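You operate a simulated robot arm through the tools that you are given. There is no shell and no other tool. Be economical: measure what you need, move in short steps, check, and stop when the job is done.

You run a simulated robot arm. Do the job below in one go: nothing can be reset, and whatever is moved stays where it is left.

## Task
Open the cloths drawer, take the yellow puck from the long blue tray and put it in the inside of the cloths drawer, then shut the drawer. Then fetch the tub with the latest date from the top of the island bench and set it on the top of the high grey table. Then open the pads drawer, take the purple tray from the top of the island bench and put it in the inside of the pads drawer and shut the drawer again. Then take the blue block and put it on top of the grey module. Then take the small green tray and leave it on top of the white module. Then press the yellow zero button two times. Then take the carton from the top of the high grey table and leave it on the seat of the test stand. Then take the bag on the middle of the side bench and put it away on the top of the high bench. Then take the black plate from the top of the middle bench and leave it on the top of the counter. Then take the deep green tray and put it on the top of the short grey table. Then push the spares cabinet door shut. Do these in the order given. Set down upright: tub, bag.

It is judged by the outcome, as a careful person would: the job done as asked, and still so three seconds after it is handed in. It fails if anything else is knocked over, pushed out of place, dropped, spilled or broken.

## Robot
A 7-joint arm with a vacuum gripper on a trunk, on a base that drives. Base frame: it is fixed to the floor where the robot stands at the start and does not move with it; the origin is under the middle of the robot, x ahead of it, y to its left, z up; the surface under the hand at the start is at about z = 760. Lengths are in mm, angles in degrees, forces in N, time in s.
With the tool pointing down near the work surface it reaches from about 100 to 640 mm from the robot's upright axis, wherever it stands. Its first joint turns from -115.0 to 115.0 degrees. Places, roughly: bag [-2000, -7250, 1000]; black plate (10x10x3 cm) [400, -6000, 800]; blue block (5x5x2 cm) [-2600, -2800, 800]; carton [-3000, -6000, 1000]; cloths drawer [700, 200, 600]; counter [1400, -5900, 900]; deep green tray [-500, -4500, 750]; grey module [-5250, -2750, 750]; high bench [-2600, 0, 900]; high grey table [-3300, -5500, 800]; inside of the cloths drawer [700, 200, 600]; inside of the pads drawer [400, 700, 600]; pads drawer [300, 600, 600]; puck [-250, -1250, 750]; seat of the test stand (23x18 cm) [-4700, -3560, 840]; small green tray (13x10x3 cm) [-5400, -2900, 700]; spares cabinet door [2500, -3200, 400]; top of the short grey table [-5100, -3000, 700]; tray [-1750, -3000, 750]; tub [-1750, -2250, 750]; white module [-5000, -3000, 750]; yellow zero button [-2900, -5800, 900]. Payload 2.55 kg.
Tool frame: the origin (TCP) lies in the middle of the cups' lips, and z points out of the cups. The gripper has 1 cup of 44 mm across, covering 44 by 44 mm (tool x, y); the bellows give 20 mm. With the vacuum on, a cup seals on a smooth face that it is pressed against (1 to 4 N); it does not hold porous or soft things. The pull reaches 55 N.
Orientation is that of the tool frame in the base frame, as [roll, pitch, yaw] about the fixed x, y, z axes, in that order (R = Rz(yaw) Ry(pitch) Rx(roll)). With the cups facing straight down, the tool's x points along the base's -x, its y along +y and its z along -z.

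## Interface
- The arm moves only by the tool arm_command. Its argument "motion" is a list of rows, each an object of numbers (a shift or turn left out is 0, a gripper value left out holds the last): "x", "y", "z": the shift along the tool's x, y, z in units of 400 mm (1.0 is 400 mm); "rx", "ry", "rz": the turn, a rotation vector about the tool's x, y, z in units of 120 degrees (1.0 is 120 degrees); "vac": the vacuum: 1 switches it on, -1 off. In form: [{"x": .., "y": .., "z": .., "rx": .., "ry": .., "rz": .., "vac": ..}, ...]. A call has 1 to 12 rows; each row is the pose to reach, as a shift and turn from the pose commanded when the call began, along the tool's axes at that moment. A call with a number of a shift or a turn outside -1 to 1 is refused whole. Rows are played at 5 a second. More than 50 mm and 8.6 degrees between two rows, or a gripper value outside its range, and nothing of the call is played. Where a pose cannot be reached the arm comes as near as it can. A force on the tool above 40 N (or 10 N above the force at the start of the call, whichever is more), or a blocked arm, ends the call early, and 0.2 s more pass. The pull builds up within a second once a cup has sealed. Time passes only in rows, and 0.2 s behind the last, so rows that repeat a pose give it time. The reply holds the time, the measured pose of the TCP, the force on the tool along the base axes and the pull of the vacuum, in the units named above and with some noise, with the torque about the TCP (base axes, N m) and any sound that the robot's microphone picked up.
- Cameras (640 x 400 px; columns grow to the right, rows downward): "scene" is now at [3, 203.6, 1655.5]; the picture's right is [0.42, -0.91, 0.00], its down [-0.85, -0.39, -0.36] and it looks along [0.33, 0.15, -0.93] (base axes); focal length 252 px, centre (320, 200). "wrist" rides on the gripper at [81, 6, -172] in the tool frame; the picture's right is [-0.08, 1.00, 0.00], its down [-0.89, -0.07, -0.45] and it looks along [-0.44, -0.04, 0.90] (tool axes); focal length 256 px, centre (320, 200). There is no depth. A picture from a camera that has moved, and an enlarged one, comes with that camera's place and axes in the base frame and with its lens. The place of the scene camera against the robot may be out by one fixed shift of up to 18 mm in any direction.
- camera(camera): a new picture of that camera. The clock stands still meanwhile.
- slide_trunk(by): slides the trunk up (or, below 0, down) by that many mm; the arm and the scene camera ride with it, the base frame stays. It gives what a move gives, with no picture.
- base_move(legs): drives the robot by 1 to 6 legs, each [ahead, left, turn to the left] in mm, mm and degrees, along the robot's own axes; the way and the turn of a leg run together, so that a leg with both is an arc; at most 1500 mm and 180 degrees a leg. The arm and the cameras ride along, it lands a little off, and it stops where it bumps. It gives what a move gives.
- aim_head(pan, tilt): turns the head with the scene camera to pan (to the left, within 155 degrees either way) and tilt (down, from -29 to 69), counted from straight ahead of the robot. It gives what a move gives.
- inspect(camera, box): a new picture of the part [left, top, right, bottom] of that camera's present view, enlarged. The clock stands still meanwhile.
- sign_off(): hands the job in; it is judged then, once.

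Go step by step. Nothing tells you exact positions but the pictures and the camera data: compare them with the known pose of the tool, close in by small moves and look again before you grip or let go. The budget is 567 turns and 360 pictures, counting those below and the enlarged ones. Unless the task says otherwise, let go and move clear before handing in, and close with one line.

The tools are called after "Request:" by a JSON object that holds its "name" and its "arguments". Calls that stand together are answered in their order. arm_command: Moves the arm, as the interface text tells. Its arguments: {"type":"object","properties":{"motion":{"type":"array","items":{"type":"object","properties":{"x":{"type":"number"},"y":{"type":"number"},"z":{"type":"number"},"rx":{"type":"number"},"ry":{"type":"number"},"rz":{"type":"number"},"vac":{"type":"number"}}}}},"required":["motion"]} The other tools are called the same way: slide_trunk (by) slides the trunk up or down; base_move (legs) drives the base; aim_head (pan, tilt) turns the head that bears the scene camera; camera (camera) takes a picture; inspect (camera, box) takes an enlarged picture of a part of a camera's view; sign_off () hands the job in.

At the start:

```text
t: 0.0
tool_pos: [376.3, 281.0, 803.7]
ee_rot: [180.0, 0.0, 180.0]
ft_force: [0.5, 0.3, -0.3]
torque: [0.0, 0.01, -0.02]
pull: 0.0
trunk travel left (down, up): [-775.0, 215.0]
robot x, y, heading: [-1.6, -0.7, -0.1]
head pan, tilt: [24.8, 68.8]
```

scene: 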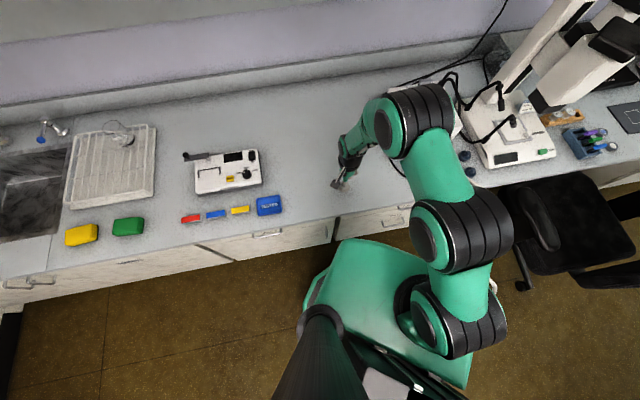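
wrist: 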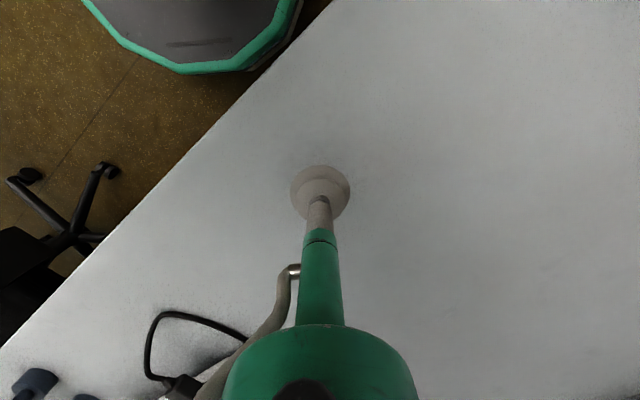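

I see a lab bench at an angle ahead with drawers under it. I look around first to learn the layout.

Request:
{"name": "aim_head", "arguments": {"pan": 30, "tilt": 50}}

Request:
{"name": "camera", "arguments": {"camera": "scene"}}

Request:
{"name": "aim_head", "arguments": {"pan": -110, "tilt": 25}}

Request:
{"name": "camera", "arguments": {"camera": "scene"}}

Request:
{"name": "aim_head", "arguments": {"pan": -150, "tilt": 20}}

Request:
{"name": "camera", "arguments": {"camera": "scene"}}

Request:
{"name": "aim_head", "arguments": {"pan": -60, "tilt": 20}}

Request:
{"name": "camera", "arguments": {"camera": "scene"}}

```text
t: 0.8
tool_pos: [376.9, 280.7, 802.8]
ee_rot: [-180.0, 0.1, 179.9]
ft_force: [0.2, 0.0, -0.1]
torque: [-0.03, 0.01, -0.01]
pull: 0.1
trunk travel left (down, up): [-775.0, 215.0]
robot x, y, heading: [2.5, -1.1, 0.1]
head pan, tilt: [30.0, 50.0]
```

```text
357 pictures are left
camera scene: at [18.9, 218.6, 1677.4], right [0.5, -0.87, 0.0], down [-0.66, -0.38, -0.64], along [0.56, 0.32, -0.77], focal length 252 px, centre (320, 200)
```

scene: 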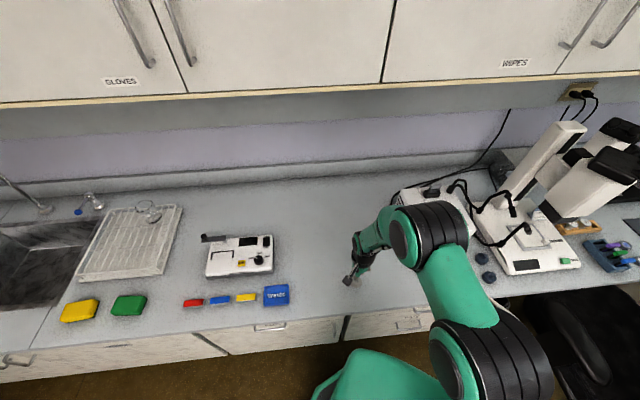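

```text
t: 3.0
tool_pos: [376.9, 281.4, 802.6]
ee_rot: [-180.0, 0.0, -180.0]
ft_force: [1.0, 0.5, -1.0]
torque: [0.02, 0.01, 0.02]
pull: 0.1
trunk travel left (down, up): [-775.0, 215.0]
robot x, y, heading: [0.8, 3.1, -0.0]
head pan, tilt: [-110.0, 25.0]
```

```text
356 pictures are left
camera scene: at [-79.2, 93.6, 1714.9], right [-0.94, 0.34, 0.0], down [0.14, 0.4, -0.91], along [-0.31, -0.85, -0.42], focal length 252 px, centre (320, 200)
```

scene: 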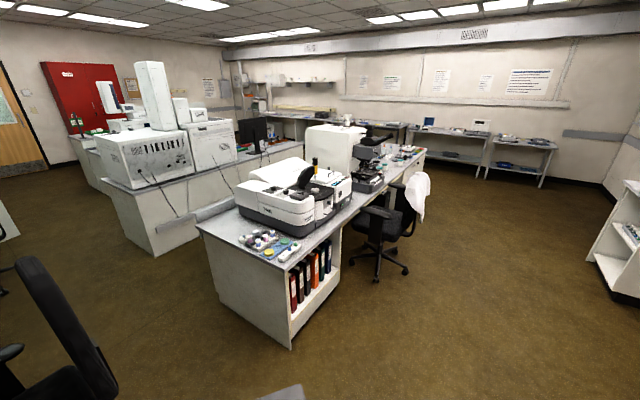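

```text
t: 4.1
tool_pos: [375.6, 280.2, 803.3]
ee_rot: [-180.0, 0.1, 179.9]
ft_force: [-1.1, -0.2, 0.2]
torque: [0.03, -0.03, -0.03]
pull: 0.1
trunk travel left (down, up): [-775.0, 215.0]
robot x, y, heading: [0.1, 2.3, 0.2]
head pan, tilt: [-150.0, 20.0]
```

```text
355 pictures are left
camera scene: at [-128.3, 133.5, 1723.0], right [-0.5, 0.87, 0.0], down [0.3, 0.17, -0.94], along [-0.81, -0.47, -0.34], focal length 252 px, centre (320, 200)
```

scene: 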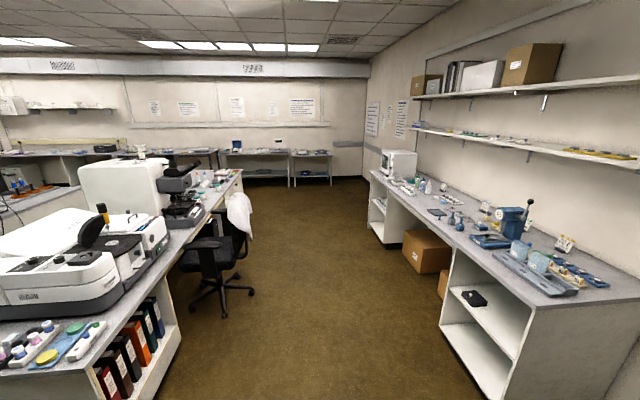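

```text
t: 5.8
tool_pos: [377.0, 281.0, 803.0]
ee_rot: [-180.0, 0.0, -180.0]
ft_force: [-0.4, -0.2, 0.1]
torque: [0.0, -0.05, 0.02]
pull: 0.1
trunk travel left (down, up): [-775.0, 215.0]
robot x, y, heading: [2.0, -3.9, -0.2]
head pan, tilt: [-60.0, 20.0]
```

```text
354 pictures are left
camera scene: at [-1.2, 99.5, 1723.0], right [-0.87, -0.5, 0.0], down [-0.17, 0.3, -0.94], along [0.47, -0.81, -0.34], focal length 252 px, centre (320, 200)
```

scene: 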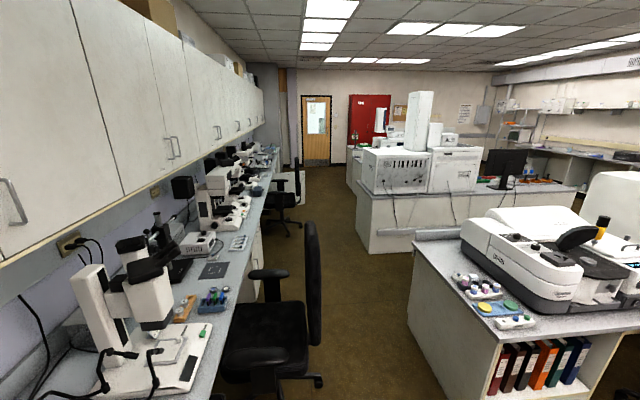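

The long bench front faces about heading 36°. I raise the hand, back off and turn to face the drawers squarely so I can read the labels.

Request:
{"name": "arm_command", "arguments": {"motion": [{"z": -0.12}, {"z": -0.24}, {"z": -0.24}]}}

Request:
{"name": "base_move", "arguments": {"legs": [[-330, -240, 0], [0, 0, 36]]}}

Request:
{"name": "aim_head", "arguments": {"pan": 0, "tilt": 50}}

Request:
{"name": "camera", "arguments": {"camera": "scene"}}

```text
t: 6.6
tool_pos: [376.6, 280.8, 900.7]
ee_rot: [-180.0, 0.0, 179.9]
ft_force: [0.1, 0.2, 0.4]
torque: [-0.02, 0.03, 0.0]
pull: 0.0
trunk travel left (down, up): [-775.0, 215.0]
robot x, y, heading: [-1.2, 0.2, -0.1]
head pan, tilt: [-60.0, 20.0]
```

```text
t: 10.8
tool_pos: [-193.6, 210.1, 900.2]
ee_rot: [-180.0, 0.0, -143.8]
ft_force: [0.3, -0.6, -0.9]
torque: [0.0, 0.02, -0.01]
pull: 0.1
trunk travel left (down, up): [-775.0, 215.0]
robot x, y, heading: [-332.5, -239.8, 36.1]
head pan, tilt: [-60.0, 20.0]
```

```text
t: 12.1
tool_pos: [-193.4, 209.5, 900.4]
ee_rot: [180.0, 0.0, -143.8]
ft_force: [0.4, 0.1, -0.3]
torque: [-0.01, -0.02, 0.0]
pull: 0.1
trunk travel left (down, up): [-775.0, 215.0]
robot x, y, heading: [-330.2, -241.3, 36.2]
head pan, tilt: [0.0, 50.0]
```

```text
353 pictures are left
camera scene: at [-410.1, -82.3, 1677.5], right [0.59, -0.81, 0.0], down [-0.62, -0.45, -0.64], along [0.52, 0.38, -0.77], focal length 252 px, centre (320, 200)
```

scene: 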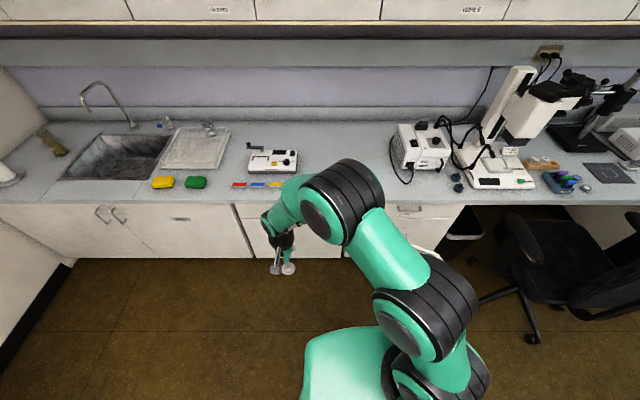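

Square to the bench now. I lower the trunk to see the drawer fronts and labels.

Request:
{"name": "slide_trunk", "arguments": {"by": -500}}

Request:
{"name": "aim_head", "arguments": {"pan": 0, "tilt": 35}}

Request:
{"name": "camera", "arguments": {"camera": "scene"}}

```text
refused: -500 is not a number from -400 to 400
```

```text
t: 12.9
tool_pos: [-191.9, 208.5, 900.7]
ee_rot: [-180.0, 0.0, -143.9]
ft_force: [0.0, -1.1, 0.6]
torque: [-0.02, 0.0, 0.03]
pull: 0.0
trunk travel left (down, up): [-775.0, 215.0]
robot x, y, heading: [-331.6, -237.1, 36.2]
head pan, tilt: [0.0, 35.0]
```

```text
352 pictures are left
camera scene: at [-401.3, -75.7, 1699.1], right [0.59, -0.81, 0.0], down [-0.46, -0.34, -0.82], along [0.66, 0.48, -0.57], focal length 252 px, centre (320, 200)
```

scene: 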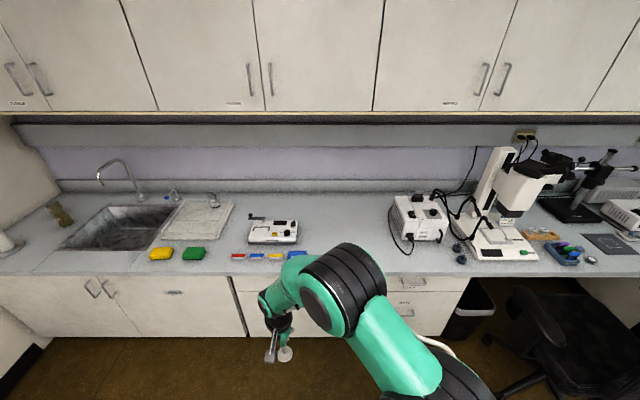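

Request:
{"name": "slide_trunk", "arguments": {"by": -400}}

Request:
{"name": "aim_head", "arguments": {"pan": 0, "tilt": 30}}

Request:
{"name": "camera", "arguments": {"camera": "scene"}}

```text
t: 16.7
tool_pos: [-191.9, 210.2, 500.9]
ee_rot: [180.0, -0.1, -143.9]
ft_force: [0.1, 0.5, 0.3]
torque: [0.02, 0.0, -0.01]
pull: 0.1
trunk travel left (down, up): [-375.0, 615.0]
robot x, y, heading: [-332.6, -235.5, 36.1]
head pan, tilt: [0.0, 35.0]
```

```text
t: 17.4
tool_pos: [-193.0, 210.4, 500.9]
ee_rot: [180.0, 0.0, -143.9]
ft_force: [0.1, 0.6, -0.4]
torque: [0.0, 0.02, -0.02]
pull: 0.0
trunk travel left (down, up): [-375.0, 615.0]
robot x, y, heading: [-332.6, -239.2, 36.1]
head pan, tilt: [0.0, 30.0]
```

```text
351 pictures are left
camera scene: at [-399.3, -74.4, 1306.9], right [0.59, -0.81, 0.0], down [-0.4, -0.3, -0.87], along [0.7, 0.51, -0.5], focal length 252 px, centre (320, 200)
```

scene: 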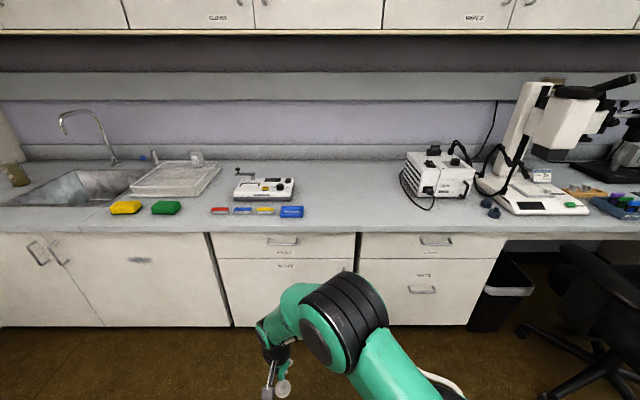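

Request:
{"name": "inspect", "arguments": {"camera": "scene", "box": [200, 220, 360, 320]}}

Request:
{"name": "inspect", "arguments": {"camera": "scene", "box": [350, 220, 510, 320]}}

```text
4.00 times, centred on (280, 270) of scene
camera zoom: at [-399.3, -74.4, 1306.9], right [0.59, -0.81, 0.0], down [-0.4, -0.3, -0.87], along [0.7, 0.51, -0.5], focal length 1008 px, centre (480, -80)
```

zoom: 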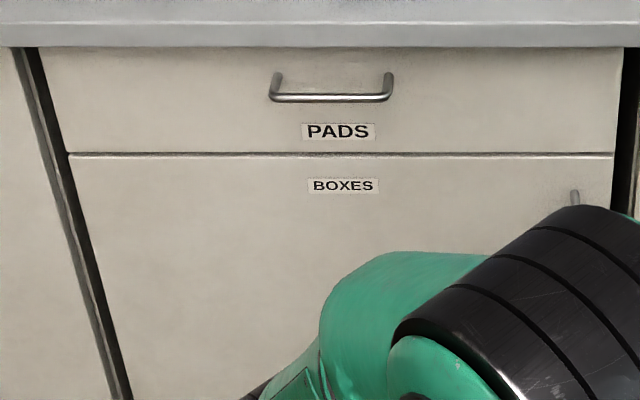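

```text
4.00 times, centred on (430, 270) of scene
camera zoom: at [-399.3, -74.4, 1306.9], right [0.59, -0.81, 0.0], down [-0.4, -0.3, -0.87], along [0.7, 0.51, -0.5], focal length 1008 px, centre (-120, -80)
```

zoom: 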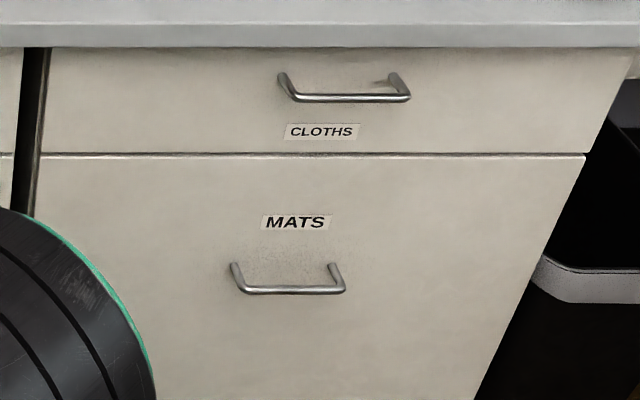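

The top-right drawer is CLOTHS and the top-left is PADS. I turn the cup to face forward, toward the cloths drawer front beside its handle.

Request:
{"name": "arm_command", "arguments": {"motion": [{"x": -0.03, "y": -0.03, "z": -0.03, "ry": -0.0682}, {"x": -0.06, "y": -0.06, "z": -0.06, "ry": -0.1364}, {"x": -0.09, "y": -0.09, "z": -0.09, "ry": -0.2045}, {"x": -0.12, "y": -0.12, "z": -0.12, "ry": -0.2727}, {"x": -0.15, "y": -0.15, "z": -0.15, "ry": -0.3409}, {"x": -0.18, "y": -0.18, "z": -0.18, "ry": -0.4091}, {"x": -0.21, "y": -0.21, "z": -0.22, "ry": -0.4773}, {"x": -0.24, "y": -0.24, "z": -0.26, "ry": -0.5455}, {"x": -0.27, "y": -0.27, "z": -0.3, "ry": -0.6136}, {"x": -0.29, "y": -0.3, "z": -0.34, "ry": -0.6818}, {"x": -0.3, "y": -0.33, "z": -0.37, "ry": -0.75}, {"x": -0.3, "y": -0.33, "z": -0.37, "ry": -0.75}]}}

Request:
{"name": "camera", "arguments": {"camera": "scene"}}

Request:
{"name": "camera", "arguments": {"camera": "wrist"}}

```text
t: 20.0
tool_pos: [57.9, 251.7, 691.7]
ee_rot: [179.4, 82.9, -143.3]
ft_force: [-0.1, -0.4, 0.0]
torque: [-0.01, 0.02, 0.0]
pull: 0.2
out of reach, approached as far as the arm can: row 9, 10, 11, 12
trunk travel left (down, up): [-375.0, 615.0]
robot x, y, heading: [-332.4, -240.6, 36.0]
head pan, tilt: [0.0, 30.0]
```

```text
348 pictures are left
camera scene: at [-399.1, -74.3, 1307.0], right [0.59, -0.81, 0.0], down [-0.4, -0.3, -0.87], along [0.7, 0.51, -0.5], focal length 252 px, centre (320, 200)
```

scene: 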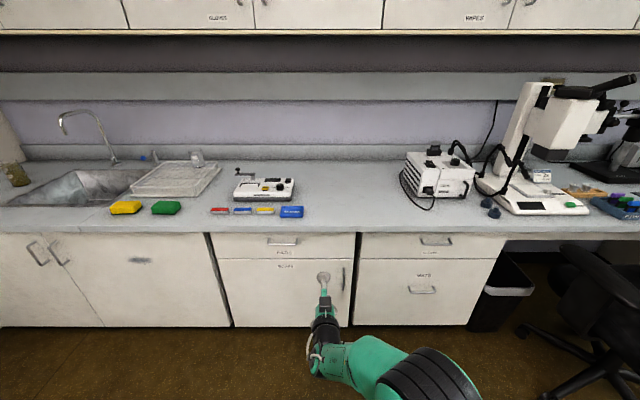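

```text
347 pictures are left
camera wrist: at [-89.4, 147.6, 633.2], right [-0.6, 0.8, 0.08], down [-0.22, -0.26, 0.94], along [0.77, 0.54, 0.33], focal length 256 px, centre (320, 200)
```

wrist: 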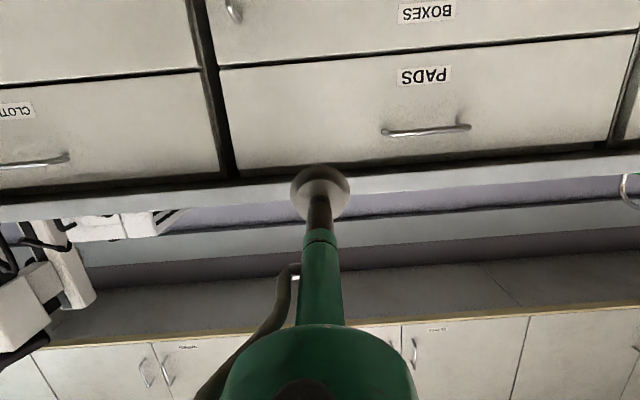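

The cup is nearly level but the arm came short of the pose. I raise the trunk a bit for more room and correct the tilt.

Request:
{"name": "slide_trunk", "arguments": {"by": 150}}

Request:
{"name": "arm_command", "arguments": {"motion": [{"z": 0.0}]}}

```text
t: 21.7
tool_pos: [57.2, 251.5, 841.8]
ee_rot: [179.2, 83.0, -143.6]
ft_force: [-0.4, -0.4, -0.5]
torque: [0.0, 0.0, -0.01]
pull: 0.0
trunk travel left (down, up): [-525.0, 465.0]
robot x, y, heading: [-326.3, -238.6, 36.1]
head pan, tilt: [0.0, 30.0]
```

```text
t: 22.1
tool_pos: [57.5, 251.9, 842.7]
ee_rot: [179.2, 83.0, -143.5]
ft_force: [0.3, 0.2, 0.4]
torque: [-0.02, -0.01, 0.01]
pull: 0.2
trunk travel left (down, up): [-525.0, 465.0]
robot x, y, heading: [-332.5, -236.9, 36.2]
head pan, tilt: [0.0, 30.0]
```

Request:
{"name": "arm_command", "arguments": {"motion": [{"x": 0.1, "z": -0.02, "ry": -0.02}, {"x": 0.2, "z": -0.04, "ry": -0.04}, {"x": 0.3, "z": -0.06, "ry": -0.0583}, {"x": 0.4, "z": -0.08, "ry": -0.0583}, {"x": 0.48, "z": -0.08, "ry": -0.0583}]}}

```text
t: 23.3
tool_pos: [111.5, 329.8, 705.9]
ee_rot: [172.9, 88.4, -149.5]
ft_force: [0.4, 0.1, 0.7]
torque: [-0.03, 0.05, -0.02]
pull: 0.1
out of reach, approached as far as the arm can: row 1, 2, 3, 4, 5
trunk travel left (down, up): [-525.0, 465.0]
robot x, y, heading: [-329.8, -238.5, 36.4]
head pan, tilt: [0.0, 30.0]
```

The level pose works at full stretch, so I keep that arm pose. I shift the base right 350 mm, lower the trunk to bring the cup to z≈650, then look.

Request:
{"name": "base_move", "arguments": {"legs": [[0, -350, 0]]}}

Request:
{"name": "slide_trunk", "arguments": {"by": -56}}

Request:
{"name": "camera", "arguments": {"camera": "scene"}}

Request:
{"name": "camera", "arguments": {"camera": "wrist"}}

```text
t: 25.6
tool_pos: [315.3, 47.4, 703.4]
ee_rot: [175.8, 88.2, -146.7]
ft_force: [-0.3, 0.1, -1.1]
torque: [0.03, -0.01, -0.03]
pull: 0.1
trunk travel left (down, up): [-525.0, 465.0]
robot x, y, heading: [-129.3, -522.0, 36.2]
head pan, tilt: [0.0, 30.0]
```

```text
t: 26.6
tool_pos: [316.6, 47.4, 649.2]
ee_rot: [176.1, 88.3, -146.4]
ft_force: [0.4, 0.9, 0.4]
torque: [0.0, -0.02, 0.0]
pull: 0.0
trunk travel left (down, up): [-469.0, 521.0]
robot x, y, heading: [-127.3, -517.9, 36.2]
head pan, tilt: [0.0, 30.0]
```

```text
346 pictures are left
camera scene: at [-194.6, -354.8, 1401.0], right [0.59, -0.81, 0.0], down [-0.4, -0.29, -0.87], along [0.7, 0.51, -0.5], focal length 252 px, centre (320, 200)
```

scene: 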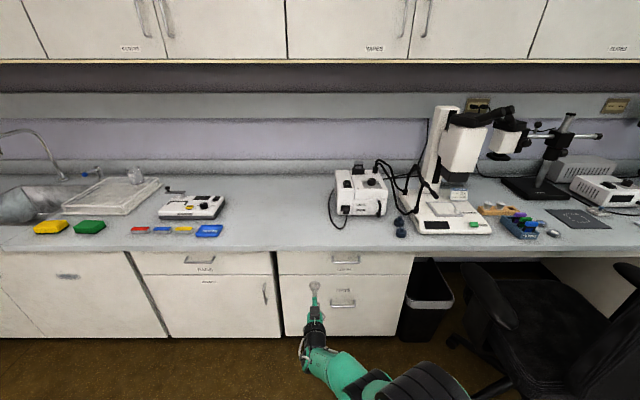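

```text
345 pictures are left
camera wrist: at [173.5, -53.2, 573.9], right [-0.6, 0.79, 0.08], down [-0.29, -0.31, 0.91], along [0.74, 0.52, 0.42], focal length 256 px, centre (320, 200)
```

wrist: 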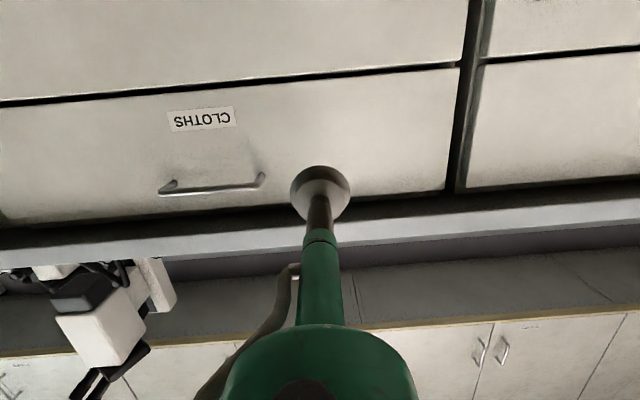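

The cup lines up with clear drawer face left of the handle. I close in with the base.

Request:
{"name": "base_move", "arguments": {"legs": [[95, 0, 0]]}}

Request:
{"name": "camera", "arguments": {"camera": "wrist"}}

```text
t: 27.7
tool_pos: [390.5, 102.5, 649.0]
ee_rot: [176.5, 88.1, -146.1]
ft_force: [0.3, 0.4, 0.1]
torque: [0.04, 0.01, 0.02]
pull: 0.0
trunk travel left (down, up): [-469.0, 521.0]
robot x, y, heading: [-53.0, -461.8, 36.3]
head pan, tilt: [0.0, 30.0]
```

```text
344 pictures are left
camera wrist: at [248.6, 1.4, 573.5], right [-0.6, 0.79, 0.08], down [-0.29, -0.31, 0.91], along [0.74, 0.52, 0.41], focal length 256 px, centre (320, 200)
```

wrist: 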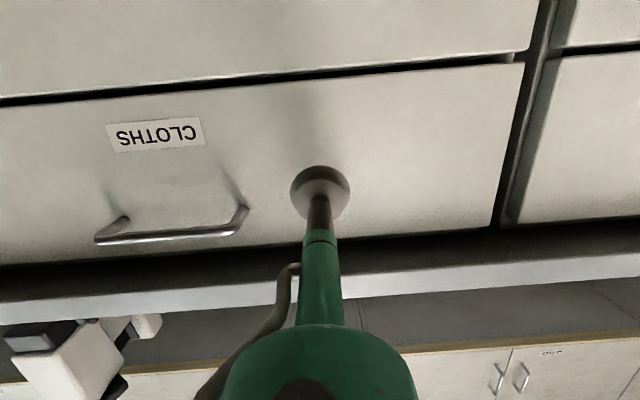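

Request:
{"name": "arm_command", "arguments": {"motion": [{"z": 0.025, "vac": 1}, {"z": 0.05}, {"z": 0.07}, {"z": 0.09}, {"z": 0.09}, {"z": 0.09}]}}

```text
t: 29.1
tool_pos: [418.7, 123.2, 648.5]
ee_rot: [174.8, 88.1, -147.7]
ft_force: [0.8, 1.2, 1.6]
torque: [0.61, -0.15, -0.49]
pull: 55.1
trunk travel left (down, up): [-469.0, 521.0]
robot x, y, heading: [-52.3, -461.9, 35.9]
head pan, tilt: [0.0, 30.0]
```

Sealed with full pull. I draw the drawer open by backing up the base.

Request:
{"name": "base_move", "arguments": {"legs": [[-60, 0, 0]]}}

Request:
{"name": "camera", "arguments": {"camera": "scene"}}

```text
t: 30.1
tool_pos: [371.4, 89.0, 648.1]
ee_rot: [177.0, 88.2, -145.6]
ft_force: [-0.9, 1.4, 3.2]
torque: [0.29, -0.16, -0.35]
pull: 55.2
trunk travel left (down, up): [-469.0, 521.0]
robot x, y, heading: [-97.8, -501.3, 36.2]
head pan, tilt: [0.0, 30.0]
```

```text
343 pictures are left
camera scene: at [-168.6, -335.6, 1401.0], right [0.59, -0.81, 0.0], down [-0.4, -0.29, -0.87], along [0.7, 0.51, -0.5], focal length 252 px, centre (320, 200)
```

scene: 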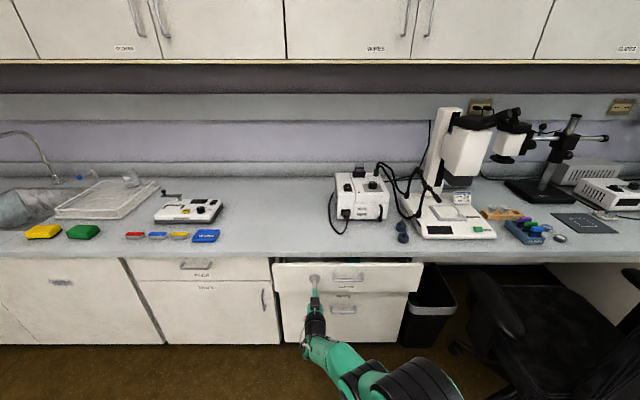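

Request:
{"name": "base_move", "arguments": {"legs": [[-150, 0, 0]]}}

Request:
{"name": "aim_head", "arguments": {"pan": -130, "tilt": 45}}

Request:
{"name": "camera", "arguments": {"camera": "scene"}}

Request:
{"name": "aim_head", "arguments": {"pan": 150, "tilt": 45}}

Request:
{"name": "camera", "arguments": {"camera": "scene"}}

Request:
{"name": "aim_head", "arguments": {"pan": -40, "tilt": 55}}

Request:
{"name": "camera", "arguments": {"camera": "scene"}}

```text
t: 31.4
tool_pos: [249.2, -1.2, 649.2]
ee_rot: [175.9, 88.2, -146.7]
ft_force: [1.5, -0.5, 1.9]
torque: [0.22, -0.09, -0.23]
pull: 54.7
trunk travel left (down, up): [-469.0, 521.0]
robot x, y, heading: [-222.3, -589.7, 36.2]
head pan, tilt: [0.0, 30.0]
```

```text
t: 33.5
tool_pos: [248.6, -1.8, 647.7]
ee_rot: [175.8, 88.1, -146.8]
ft_force: [0.7, -1.1, 0.5]
torque: [0.17, -0.07, -0.14]
pull: 54.8
trunk travel left (down, up): [-469.0, 521.0]
robot x, y, heading: [-225.5, -587.9, 36.0]
head pan, tilt: [-130.0, 45.0]
```

```text
342 pictures are left
camera scene: at [-369.3, -559.0, 1378.3], right [-1.0, 0.07, 0.0], down [0.05, 0.71, -0.71], along [-0.05, -0.71, -0.71], focal length 252 px, centre (320, 200)
```

scene: 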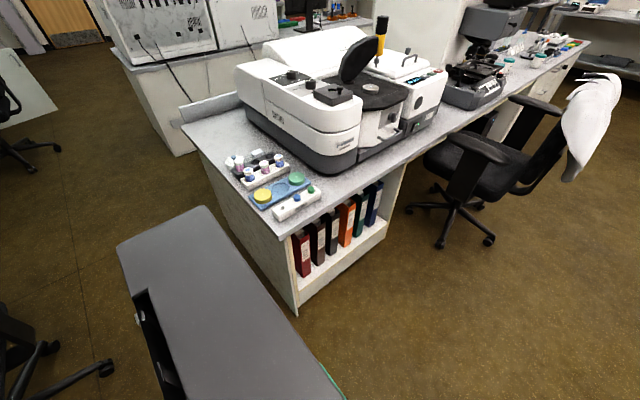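

```text
t: 37.4
tool_pos: [248.0, -0.9, 647.9]
ee_rot: [176.0, 88.2, -146.6]
ft_force: [1.2, 0.3, 0.1]
torque: [0.08, -0.01, -0.04]
pull: 54.4
trunk travel left (down, up): [-469.0, 521.0]
robot x, y, heading: [-222.2, -586.2, 35.9]
head pan, tilt: [150.0, 45.0]
```

```text
341 pictures are left
camera scene: at [-444.6, -486.4, 1378.3], right [-0.1, 0.99, 0.0], down [0.7, 0.07, -0.71], along [-0.7, -0.07, -0.71], focal length 252 px, centre (320, 200)
```

scene: 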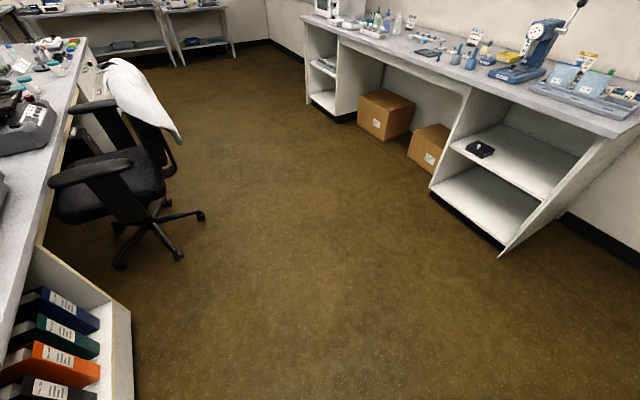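

```text
t: 40.2
tool_pos: [249.1, -1.3, 648.1]
ee_rot: [176.0, 88.2, -146.5]
ft_force: [0.6, 0.6, 0.1]
torque: [0.0, -0.03, -0.04]
pull: 55.0
trunk travel left (down, up): [-469.0, 521.0]
robot x, y, heading: [-226.1, -585.9, 35.7]
head pan, tilt: [-40.0, 55.0]
```

```text
340 pictures are left
camera scene: at [-291.8, -482.7, 1364.9], right [-0.07, -1.0, 0.0], down [-0.82, 0.06, -0.57], along [0.57, -0.04, -0.82], focal length 252 px, centre (320, 200)
```

scene: 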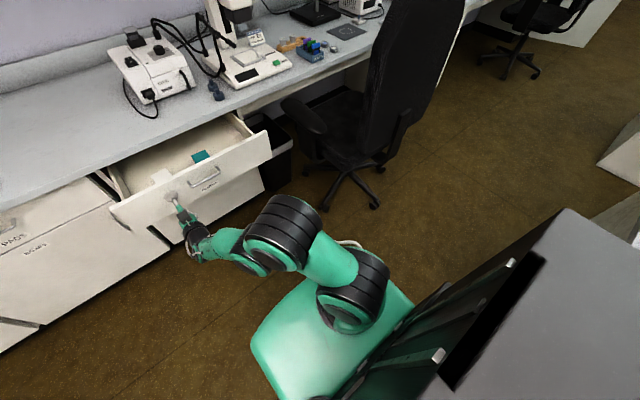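

The drawer is open about 210 mm, which is enough for the puck. I release, back off slightly, and look into the drawer.

Request:
{"name": "arm_command", "arguments": {"motion": [{"vac": -1}, {"vac": -1}, {"vac": -1}, {"vac": -1}, {"vac": -1}]}}

Request:
{"name": "base_move", "arguments": {"legs": [[-60, 0, 0]]}}

Request:
{"name": "slide_trunk", "arguments": {"by": 300}}

Request:
{"name": "camera", "arguments": {"camera": "scene"}}

```text
t: 41.4
tool_pos: [248.6, -0.2, 647.4]
ee_rot: [176.1, 88.2, -146.3]
ft_force: [-0.4, 0.3, 0.1]
torque: [0.0, -0.05, 0.0]
pull: 0.1
trunk travel left (down, up): [-469.0, 521.0]
robot x, y, heading: [-223.2, -586.8, 36.0]
head pan, tilt: [-40.0, 55.0]
```

```text
t: 42.4
tool_pos: [200.0, -36.5, 648.3]
ee_rot: [176.0, 88.2, -146.6]
ft_force: [0.1, -0.4, 0.4]
torque: [0.01, -0.02, 0.01]
pull: 0.0
trunk travel left (down, up): [-469.0, 521.0]
robot x, y, heading: [-274.5, -625.3, 36.1]
head pan, tilt: [-40.0, 55.0]
```

```text
t: 45.4
tool_pos: [199.8, -35.7, 948.5]
ee_rot: [176.2, 88.2, -146.4]
ft_force: [-0.2, 0.5, 0.3]
torque: [0.0, 0.02, 0.0]
pull: 0.1
trunk travel left (down, up): [-769.0, 221.0]
robot x, y, heading: [-272.3, -623.2, 36.2]
head pan, tilt: [-40.0, 55.0]
```

```text
339 pictures are left
camera scene: at [-340.5, -518.1, 1664.9], right [-0.07, -1.0, 0.0], down [-0.82, 0.06, -0.57], along [0.57, -0.04, -0.82], focal length 252 px, centre (320, 200)
```

scene: 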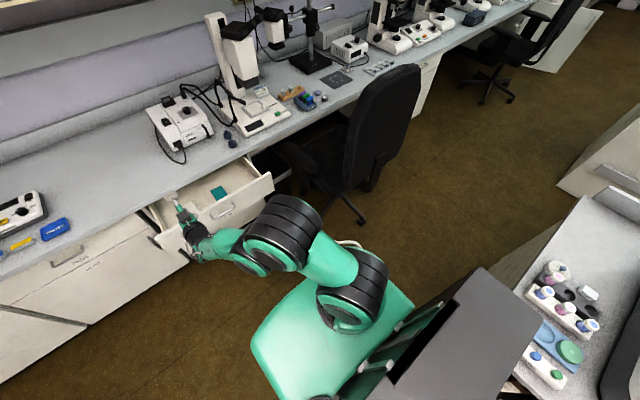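

Request:
{"name": "arm_command", "arguments": {"motion": [{"z": -0.05, "ry": 0.068}, {"z": -0.1, "ry": 0.136}, {"z": -0.15, "ry": 0.204}, {"z": -0.2, "ry": 0.272}, {"z": -0.25, "ry": 0.34}, {"z": -0.3, "ry": 0.408}, {"z": -0.35, "ry": 0.476}, {"z": -0.4, "ry": 0.544}, {"z": -0.45, "ry": 0.612}, {"z": -0.5, "ry": 0.68}, {"z": -0.55, "ry": 0.735}, {"z": -0.55, "ry": 0.735}]}}

Request:
{"name": "aim_head", "arguments": {"pan": -120, "tilt": 55}}

Request:
{"name": "camera", "arguments": {"camera": "scene"}}

```text
t: 48.0
tool_pos: [24.6, -170.3, 954.2]
ee_rot: [179.8, -0.1, -142.5]
ft_force: [0.2, -0.7, -0.9]
torque: [-0.01, 0.02, -0.02]
pull: 0.0
trunk travel left (down, up): [-769.0, 221.0]
robot x, y, heading: [-274.3, -625.4, 36.1]
head pan, tilt: [-40.0, 55.0]
```

```text
t: 49.5
tool_pos: [25.0, -169.6, 953.1]
ee_rot: [179.8, 0.1, -142.5]
ft_force: [-0.6, 0.5, -0.7]
torque: [-0.01, -0.02, 0.01]
pull: 0.1
trunk travel left (down, up): [-769.0, 221.0]
robot x, y, heading: [-272.1, -622.6, 36.3]
head pan, tilt: [-120.0, 55.0]
```

```text
338 pictures are left
camera scene: at [-404.7, -584.9, 1664.9], right [-0.99, -0.11, 0.0], down [-0.09, 0.81, -0.57], along [0.06, -0.57, -0.82], focal length 252 px, centre (320, 200)
```

scene: 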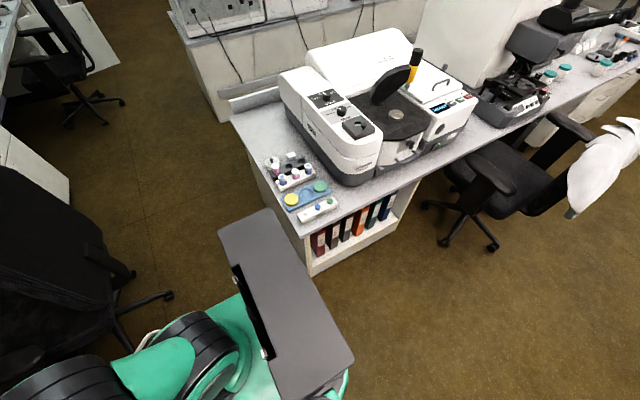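

The puck sits at about (-213,-1201). I turn in place so the arm can reach the island end from my right side.

Request:
{"name": "base_move", "arguments": {"legs": [[0, 0, -60]]}}

Request:
{"name": "aim_head", "arguments": {"pan": -60, "tilt": 55}}

Request:
{"name": "camera", "arguments": {"camera": "scene"}}

```text
t: 52.6
tool_pos: [268.4, -668.3, 953.2]
ee_rot: [179.9, 0.0, 156.1]
ft_force: [1.0, 0.5, -0.3]
torque: [0.0, 0.0, 0.04]
pull: 0.1
trunk travel left (down, up): [-769.0, 221.0]
robot x, y, heading: [-269.9, -623.4, -25.4]
head pan, tilt: [-120.0, 55.0]
```

```text
t: 53.9
tool_pos: [269.5, -665.9, 954.0]
ee_rot: [179.9, 0.0, 156.1]
ft_force: [-0.2, 0.5, -0.2]
torque: [-0.01, 0.03, 0.03]
pull: 0.1
trunk travel left (down, up): [-769.0, 221.0]
robot x, y, heading: [-274.1, -626.1, -25.1]
head pan, tilt: [-60.0, 55.0]
```

```text
337 pictures are left
camera scene: at [-232.6, -507.3, 1664.9], right [-1.0, -0.08, 0.0], down [-0.07, 0.82, -0.57], along [0.05, -0.57, -0.82], focal length 252 px, centre (320, 200)
```

scene: 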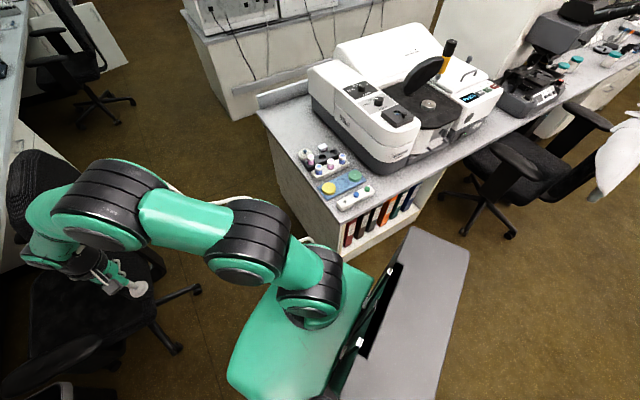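

The puck is confirmed near (-213,-1202). I swing the hand toward it in two arcs.

Request:
{"name": "arm_command", "arguments": {"motion": [{"x": 0.035, "y": -0.107, "rz": 0.042}, {"x": 0.07, "y": -0.214, "rz": 0.083}, {"x": 0.105, "y": -0.321, "rz": 0.125}, {"x": 0.14, "y": -0.428, "rz": 0.167}, {"x": 0.175, "y": -0.535, "rz": 0.208}, {"x": 0.21, "y": -0.643, "rz": 0.25}, {"x": 0.245, "y": -0.75, "rz": 0.292}, {"x": 0.28, "y": -0.857, "rz": 0.333}, {"x": 0.28, "y": -0.857, "rz": 0.333}]}}

```text
t: 55.9
tool_pos: [26.9, -934.2, 954.0]
ee_rot: [179.9, -0.2, 116.1]
ft_force: [0.0, 0.6, 0.4]
torque: [-0.01, -0.02, 0.0]
pull: 0.1
trunk travel left (down, up): [-769.0, 221.0]
robot x, y, heading: [-271.7, -627.8, -25.3]
head pan, tilt: [-60.0, 55.0]
```

Request:
{"name": "arm_command", "arguments": {"motion": [{"x": -0.042, "y": -0.104, "rz": 0.042}, {"x": -0.084, "y": -0.208, "rz": 0.083}, {"x": -0.127, "y": -0.313, "rz": 0.125}, {"x": -0.169, "y": -0.417, "rz": 0.167}, {"x": -0.211, "y": -0.521, "rz": 0.208}, {"x": -0.253, "y": -0.625, "rz": 0.25}, {"x": -0.296, "y": -0.73, "rz": 0.292}, {"x": -0.338, "y": -0.834, "rz": 0.333}, {"x": -0.338, "y": -0.834, "z": 0.1, "rz": 0.333}, {"x": -0.338, "y": -0.834, "z": 0.1, "rz": 0.333}]}}

Request:
{"name": "camera", "arguments": {"camera": "wrist"}}

Request:
{"name": "camera", "arguments": {"camera": "scene"}}

```text
t: 58.1
tool_pos: [-213.2, -1201.8, 912.4]
ee_rot: [-180.0, -0.1, 76.1]
ft_force: [-0.1, -0.5, -0.3]
torque: [-0.02, 0.0, 0.0]
pull: 0.0
trunk travel left (down, up): [-769.0, 221.0]
robot x, y, heading: [-273.3, -623.5, -25.4]
head pan, tilt: [-60.0, 55.0]
```

```text
336 pictures are left
camera wrist: at [-187.8, -1124.8, 1086.7], right [0.95, -0.32, 0.0], down [-0.28, -0.85, 0.44], along [-0.14, -0.42, -0.9], focal length 256 px, centre (320, 200)
```

wrist: 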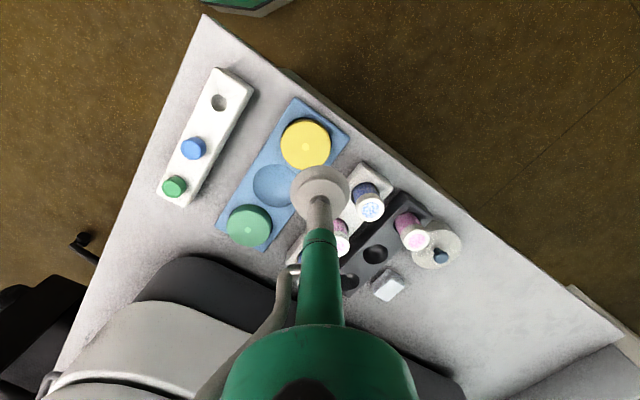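

```text
335 pictures are left
camera scene: at [-233.1, -507.6, 1665.0], right [-1.0, -0.08, 0.0], down [-0.07, 0.82, -0.57], along [0.05, -0.57, -0.82], focal length 252 px, centre (320, 200)
```

scene: 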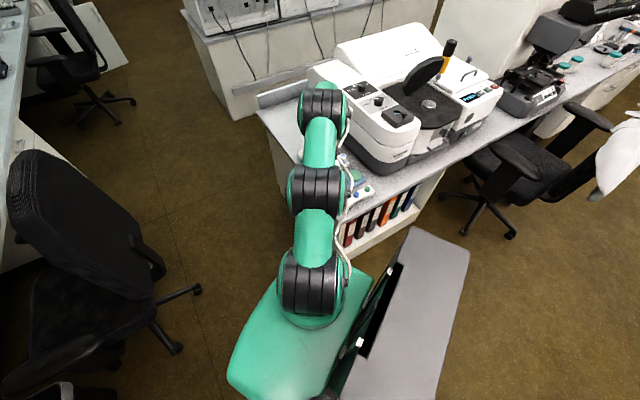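

The puck is about 18 mm from the cup axis. I correct and descend partway, then look again.

Request:
{"name": "arm_command", "arguments": {"motion": [{"x": 0.0175, "y": -0.0425}, {"x": 0.0175, "y": -0.0425, "z": 0.1}, {"x": 0.0175, "y": -0.0425, "z": 0.2}, {"x": 0.0175, "y": -0.0425, "z": 0.25}, {"x": 0.0175, "y": -0.0425, "z": 0.25}]}}

Request:
{"name": "camera", "arguments": {"camera": "wrist"}}

```text
t: 59.3
tool_pos: [-227.0, -1190.3, 814.2]
ee_rot: [180.0, -0.1, 76.3]
ft_force: [0.2, 0.3, 0.3]
torque: [0.0, -0.01, -0.01]
pull: 0.0
trunk travel left (down, up): [-769.0, 221.0]
robot x, y, heading: [-271.3, -624.8, -25.2]
head pan, tilt: [-60.0, 55.0]
```

```text
334 pictures are left
camera wrist: at [-201.7, -1114.8, 986.1], right [0.95, -0.32, 0.0], down [-0.28, -0.85, 0.44], along [-0.14, -0.42, -0.9], focal length 256 px, centre (320, 200)
```

wrist: 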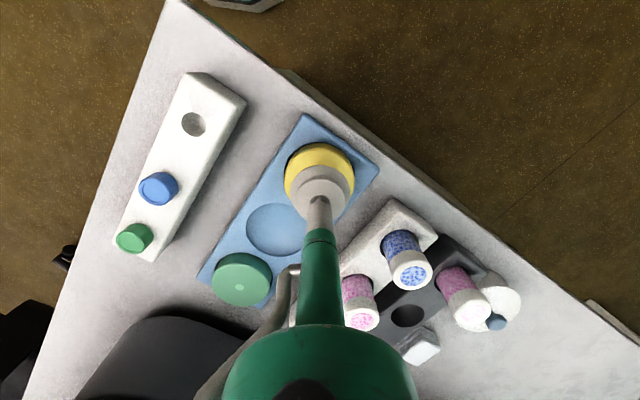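

Request:
{"name": "arm_command", "arguments": {"motion": [{"z": 0.025, "vac": 1}, {"z": 0.045}, {"z": 0.06}, {"z": 0.07}, {"z": 0.07}]}}

```text
t: 60.5
tool_pos: [-227.8, -1193.3, 786.9]
ee_rot: [179.9, 0.1, 76.3]
ft_force: [-0.9, 2.4, 13.2]
torque: [0.03, 0.07, 0.01]
pull: 55.1
trunk travel left (down, up): [-769.0, 221.0]
robot x, y, heading: [-268.7, -624.2, -25.2]
head pan, tilt: [-60.0, 55.0]
```

Sealed on the puck. I lift.

Request:
{"name": "arm_command", "arguments": {"motion": [{"z": -0.05}, {"z": -0.15}, {"z": -0.25}, {"z": -0.35}, {"z": -0.42}, {"z": -0.42}]}}

Request:
{"name": "camera", "arguments": {"camera": "wrist"}}

```text
t: 61.9
tool_pos: [-228.7, -1193.0, 952.4]
ee_rot: [179.9, -0.2, 76.2]
ft_force: [-0.6, -0.4, -3.5]
torque: [0.02, 0.0, -0.01]
pull: 54.4
trunk travel left (down, up): [-769.0, 221.0]
robot x, y, heading: [-270.4, -625.6, -25.5]
head pan, tilt: [-60.0, 55.0]
```

```text
333 pictures are left
camera wrist: at [-202.9, -1116.7, 1125.6], right [0.95, -0.32, 0.0], down [-0.28, -0.85, 0.44], along [-0.14, -0.42, -0.9], focal length 256 px, centre (320, 200)
```

wrist: 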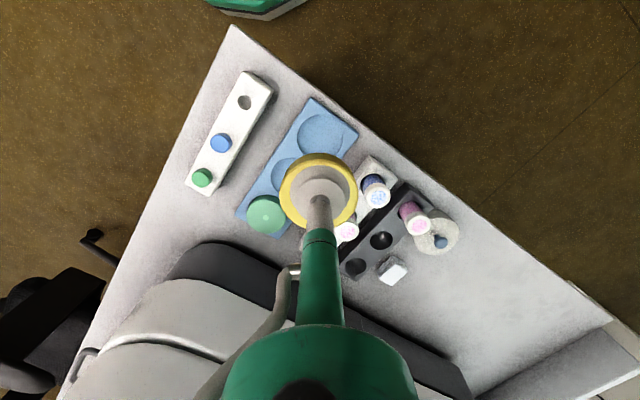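

Puck held (about 3.5 N). I turn back to face the drawers and swing the arm ahead.

Request:
{"name": "base_move", "arguments": {"legs": [[0, 0, 61.4]]}}

```text
t: 65.0
tool_pos: [247.8, -861.9, 951.7]
ee_rot: [-180.0, -0.2, 137.2]
ft_force: [0.5, -0.4, -3.7]
torque: [0.04, 0.02, 0.02]
pull: 54.8
trunk travel left (down, up): [-769.0, 221.0]
robot x, y, heading: [-271.3, -624.1, 36.1]
head pan, tilt: [-60.0, 55.0]
```

Request:
{"name": "arm_command", "arguments": {"motion": [{"x": 0.093, "y": 0.0655, "rz": -0.041}, {"x": 0.186, "y": 0.131, "rz": -0.082}, {"x": 0.279, "y": 0.1965, "rz": -0.1225}, {"x": 0.372, "y": 0.262, "rz": -0.163}, {"x": 0.465, "y": 0.3275, "rz": -0.204}, {"x": 0.558, "y": 0.393, "rz": -0.245}, {"x": 0.558, "y": 0.393, "rz": -0.245}]}}

```text
t: 66.6
tool_pos: [192.2, -592.3, 951.5]
ee_rot: [179.8, -0.1, 166.6]
ft_force: [-0.6, -0.7, -4.2]
torque: [0.01, 0.04, -0.01]
pull: 55.0
trunk travel left (down, up): [-769.0, 221.0]
robot x, y, heading: [-269.2, -623.3, 35.8]
head pan, tilt: [-60.0, 55.0]
```

Request:
{"name": "arm_command", "arguments": {"motion": [{"x": 0.049, "y": 0.101, "rz": -0.041}, {"x": 0.099, "y": 0.202, "rz": -0.082}, {"x": 0.148, "y": 0.303, "rz": -0.1225}, {"x": 0.197, "y": 0.404, "rz": -0.163}, {"x": 0.247, "y": 0.505, "rz": -0.204}, {"x": 0.296, "y": 0.606, "rz": -0.245}, {"x": 0.296, "y": 0.606, "rz": -0.245}]}}

Request:
{"name": "base_move", "arguments": {"legs": [[320, 80, 0]]}}

Request:
{"name": "aim_head", "arguments": {"pan": -10, "tilt": 60}}

Request:
{"name": "camera", "arguments": {"camera": "scene"}}

Request:
{"name": "camera", "arguments": {"camera": "wrist"}}

```text
t: 68.2
tool_pos: [131.2, -332.1, 952.2]
ee_rot: [179.9, -0.1, -164.0]
ft_force: [-0.7, 0.1, -3.8]
torque: [0.02, 0.06, -0.01]
pull: 54.9
trunk travel left (down, up): [-769.0, 221.0]
robot x, y, heading: [-268.7, -623.0, 35.7]
head pan, tilt: [-60.0, 55.0]
```

```text
t: 70.4
tool_pos: [343.6, -83.0, 952.0]
ee_rot: [179.9, -0.1, -164.2]
ft_force: [0.2, 0.0, -4.2]
torque: [-0.03, 0.03, 0.0]
pull: 54.7
trunk travel left (down, up): [-769.0, 221.0]
robot x, y, heading: [-61.1, -380.2, 35.7]
head pan, tilt: [-60.0, 55.0]
```

```text
t: 71.6
tool_pos: [342.6, -82.7, 951.7]
ee_rot: [179.8, -0.1, -164.1]
ft_force: [0.3, -0.1, -4.8]
torque: [0.0, 0.01, -0.02]
pull: 55.0
trunk travel left (down, up): [-769.0, 221.0]
robot x, y, heading: [-60.1, -375.7, 35.6]
head pan, tilt: [-10.0, 60.0]
```

```text
332 pictures are left
camera scene: at [-139.4, -233.7, 1658.9], right [0.43, -0.9, 0.0], down [-0.78, -0.37, -0.5], along [0.45, 0.22, -0.87], focal length 252 px, centre (320, 200)
```

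scene: 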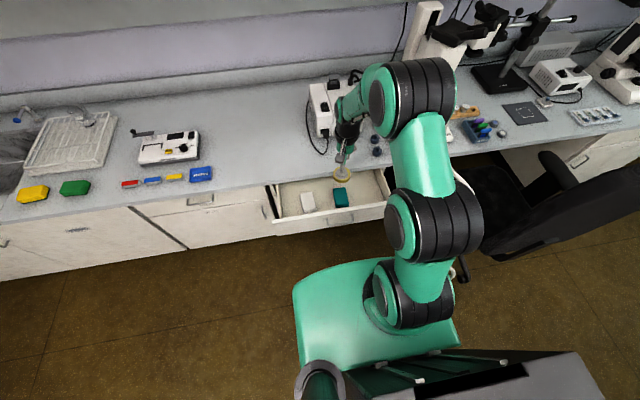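

```text
331 pictures are left
camera wrist: at [264.5, -98.7, 1125.2], right [-0.2, 0.98, 0.0], down [0.88, 0.18, 0.44], along [0.43, 0.09, -0.9], focal length 256 px, centre (320, 200)
```

wrist: 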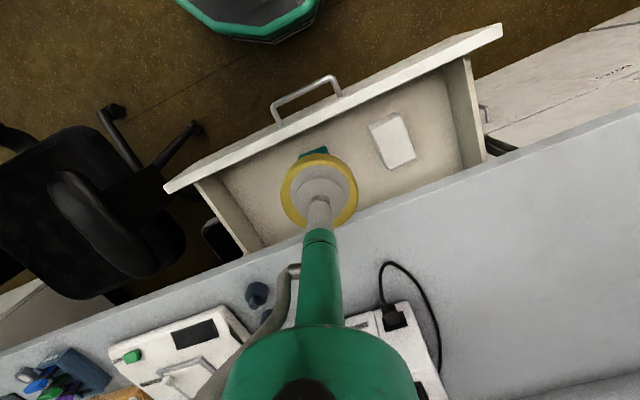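

The drawer holds a white and a teal item. I'll set the puck in the free area to their right, near (484,-172).

Request:
{"name": "arm_command", "arguments": {"motion": [{"x": -0.07, "y": -0.078}, {"x": -0.14, "y": -0.155}, {"x": -0.21, "y": -0.233}, {"x": -0.278, "y": -0.31}, {"x": -0.278, "y": -0.31, "z": 0.1}, {"x": -0.278, "y": -0.31, "z": 0.2}, {"x": -0.278, "y": -0.31, "z": 0.3}, {"x": -0.278, "y": -0.31, "z": 0.3}]}}

Request:
{"name": "camera", "arguments": {"camera": "wrist"}}

Request:
{"name": "camera", "arguments": {"camera": "scene"}}

```text
t: 73.4
tool_pos: [482.4, -171.3, 833.2]
ee_rot: [179.9, -0.1, -164.2]
ft_force: [0.3, -0.3, -4.6]
torque: [0.0, -0.02, 0.03]
pull: 55.5
trunk travel left (down, up): [-769.0, 221.0]
robot x, y, heading: [-61.2, -375.4, 35.8]
head pan, tilt: [-10.0, 60.0]
```

```text
330 pictures are left
camera wrist: at [404.5, -186.8, 1005.2], right [-0.2, 0.98, 0.0], down [0.88, 0.18, 0.44], along [0.44, 0.09, -0.9], focal length 256 px, centre (320, 200)
```

wrist: 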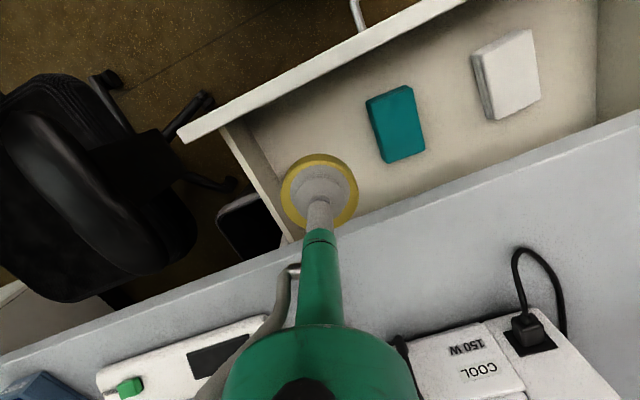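

```text
329 pictures are left
camera scene: at [-139.9, -234.0, 1658.9], right [0.43, -0.9, 0.0], down [-0.78, -0.38, -0.5], along [0.45, 0.22, -0.87], focal length 252 px, centre (320, 200)
```

scene: 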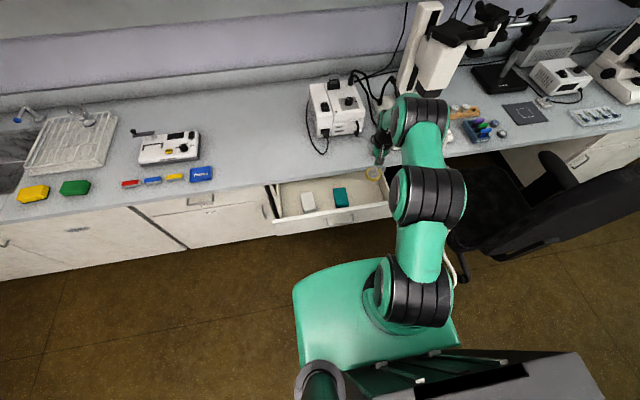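

The path straight down is clear. I lower into the drawer.

Request:
{"name": "arm_command", "arguments": {"motion": [{"z": 0.11}, {"z": 0.22}, {"z": 0.33}, {"z": 0.38}, {"z": 0.41}, {"z": 0.41}]}}

Request:
{"name": "camera", "arguments": {"camera": "wrist"}}

```text
t: 74.8
tool_pos: [483.0, -170.9, 666.4]
ee_rot: [179.9, -0.1, -164.1]
ft_force: [0.5, -0.3, -4.6]
torque: [0.03, 0.02, 0.01]
pull: 55.5
trunk travel left (down, up): [-769.0, 221.0]
robot x, y, heading: [-61.8, -376.4, 35.8]
head pan, tilt: [-10.0, 60.0]
```

```text
328 pictures are left
camera wrist: at [405.0, -186.9, 841.0], right [-0.2, 0.98, 0.0], down [0.88, 0.18, 0.44], along [0.44, 0.09, -0.9], focal length 256 px, centre (320, 200)
```

wrist: 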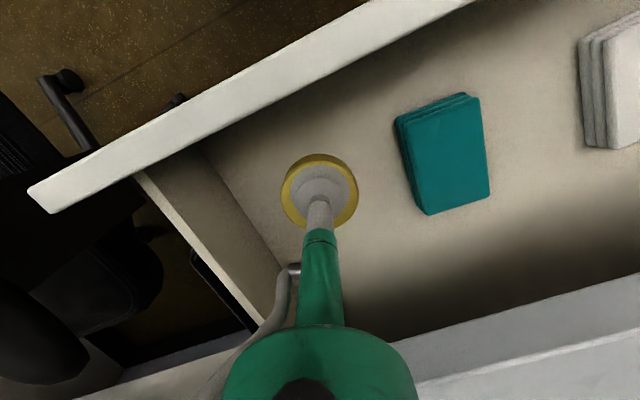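

Request:
{"name": "arm_command", "arguments": {"motion": [{"z": 0.03}, {"z": 0.05}, {"z": 0.07}, {"z": 0.085}]}}

```text
t: 75.8
tool_pos: [484.7, -170.8, 633.4]
ee_rot: [179.9, 0.0, -164.0]
ft_force: [0.4, 0.4, -3.9]
torque: [-0.01, 0.03, 0.01]
pull: 55.0
trunk travel left (down, up): [-769.0, 221.0]
robot x, y, heading: [-61.7, -369.7, 35.6]
head pan, tilt: [-10.0, 60.0]
```

Request:
{"name": "arm_command", "arguments": {"motion": [{"z": 0.02}, {"z": 0.035}, {"z": 0.05}]}}

```text
t: 76.6
tool_pos: [485.2, -170.1, 616.8]
ee_rot: [179.9, 0.2, -164.1]
ft_force: [-2.3, -0.7, 6.3]
torque: [-0.1, -0.07, -0.06]
pull: 54.6
trunk travel left (down, up): [-769.0, 221.0]
robot x, y, heading: [-57.3, -372.9, 35.9]
head pan, tilt: [-10.0, 60.0]
```

Contact with the drawer floor. I release and rise.

Request:
{"name": "arm_command", "arguments": {"motion": [{"vac": -1}, {"vac": -1}, {"vac": -1}, {"vac": -1}, {"vac": -1, "z": -0.02}, {"z": -0.1}, {"z": -0.2}, {"z": -0.3}, {"z": -0.4}, {"z": -0.5}, {"z": -0.6}, {"z": -0.7}]}}

Request:
{"name": "camera", "arguments": {"camera": "wrist"}}

```text
t: 79.2
tool_pos: [482.6, -171.4, 895.0]
ee_rot: [179.9, -0.1, -164.1]
ft_force: [0.2, 0.2, 0.3]
torque: [0.02, -0.06, 0.01]
pull: 0.0
trunk travel left (down, up): [-769.0, 221.0]
robot x, y, heading: [-60.1, -374.5, 35.8]
head pan, tilt: [-10.0, 60.0]
```

```text
327 pictures are left
camera wrist: at [403.6, -187.7, 1067.0], right [-0.2, 0.98, 0.0], down [0.88, 0.18, 0.44], along [0.44, 0.09, -0.9], focal length 256 px, centre (320, 200)
```

wrist: 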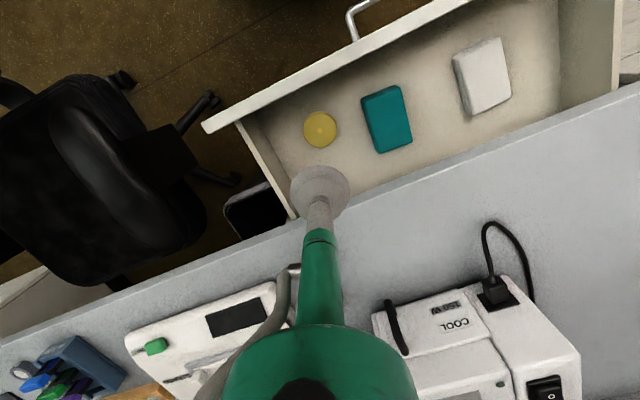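

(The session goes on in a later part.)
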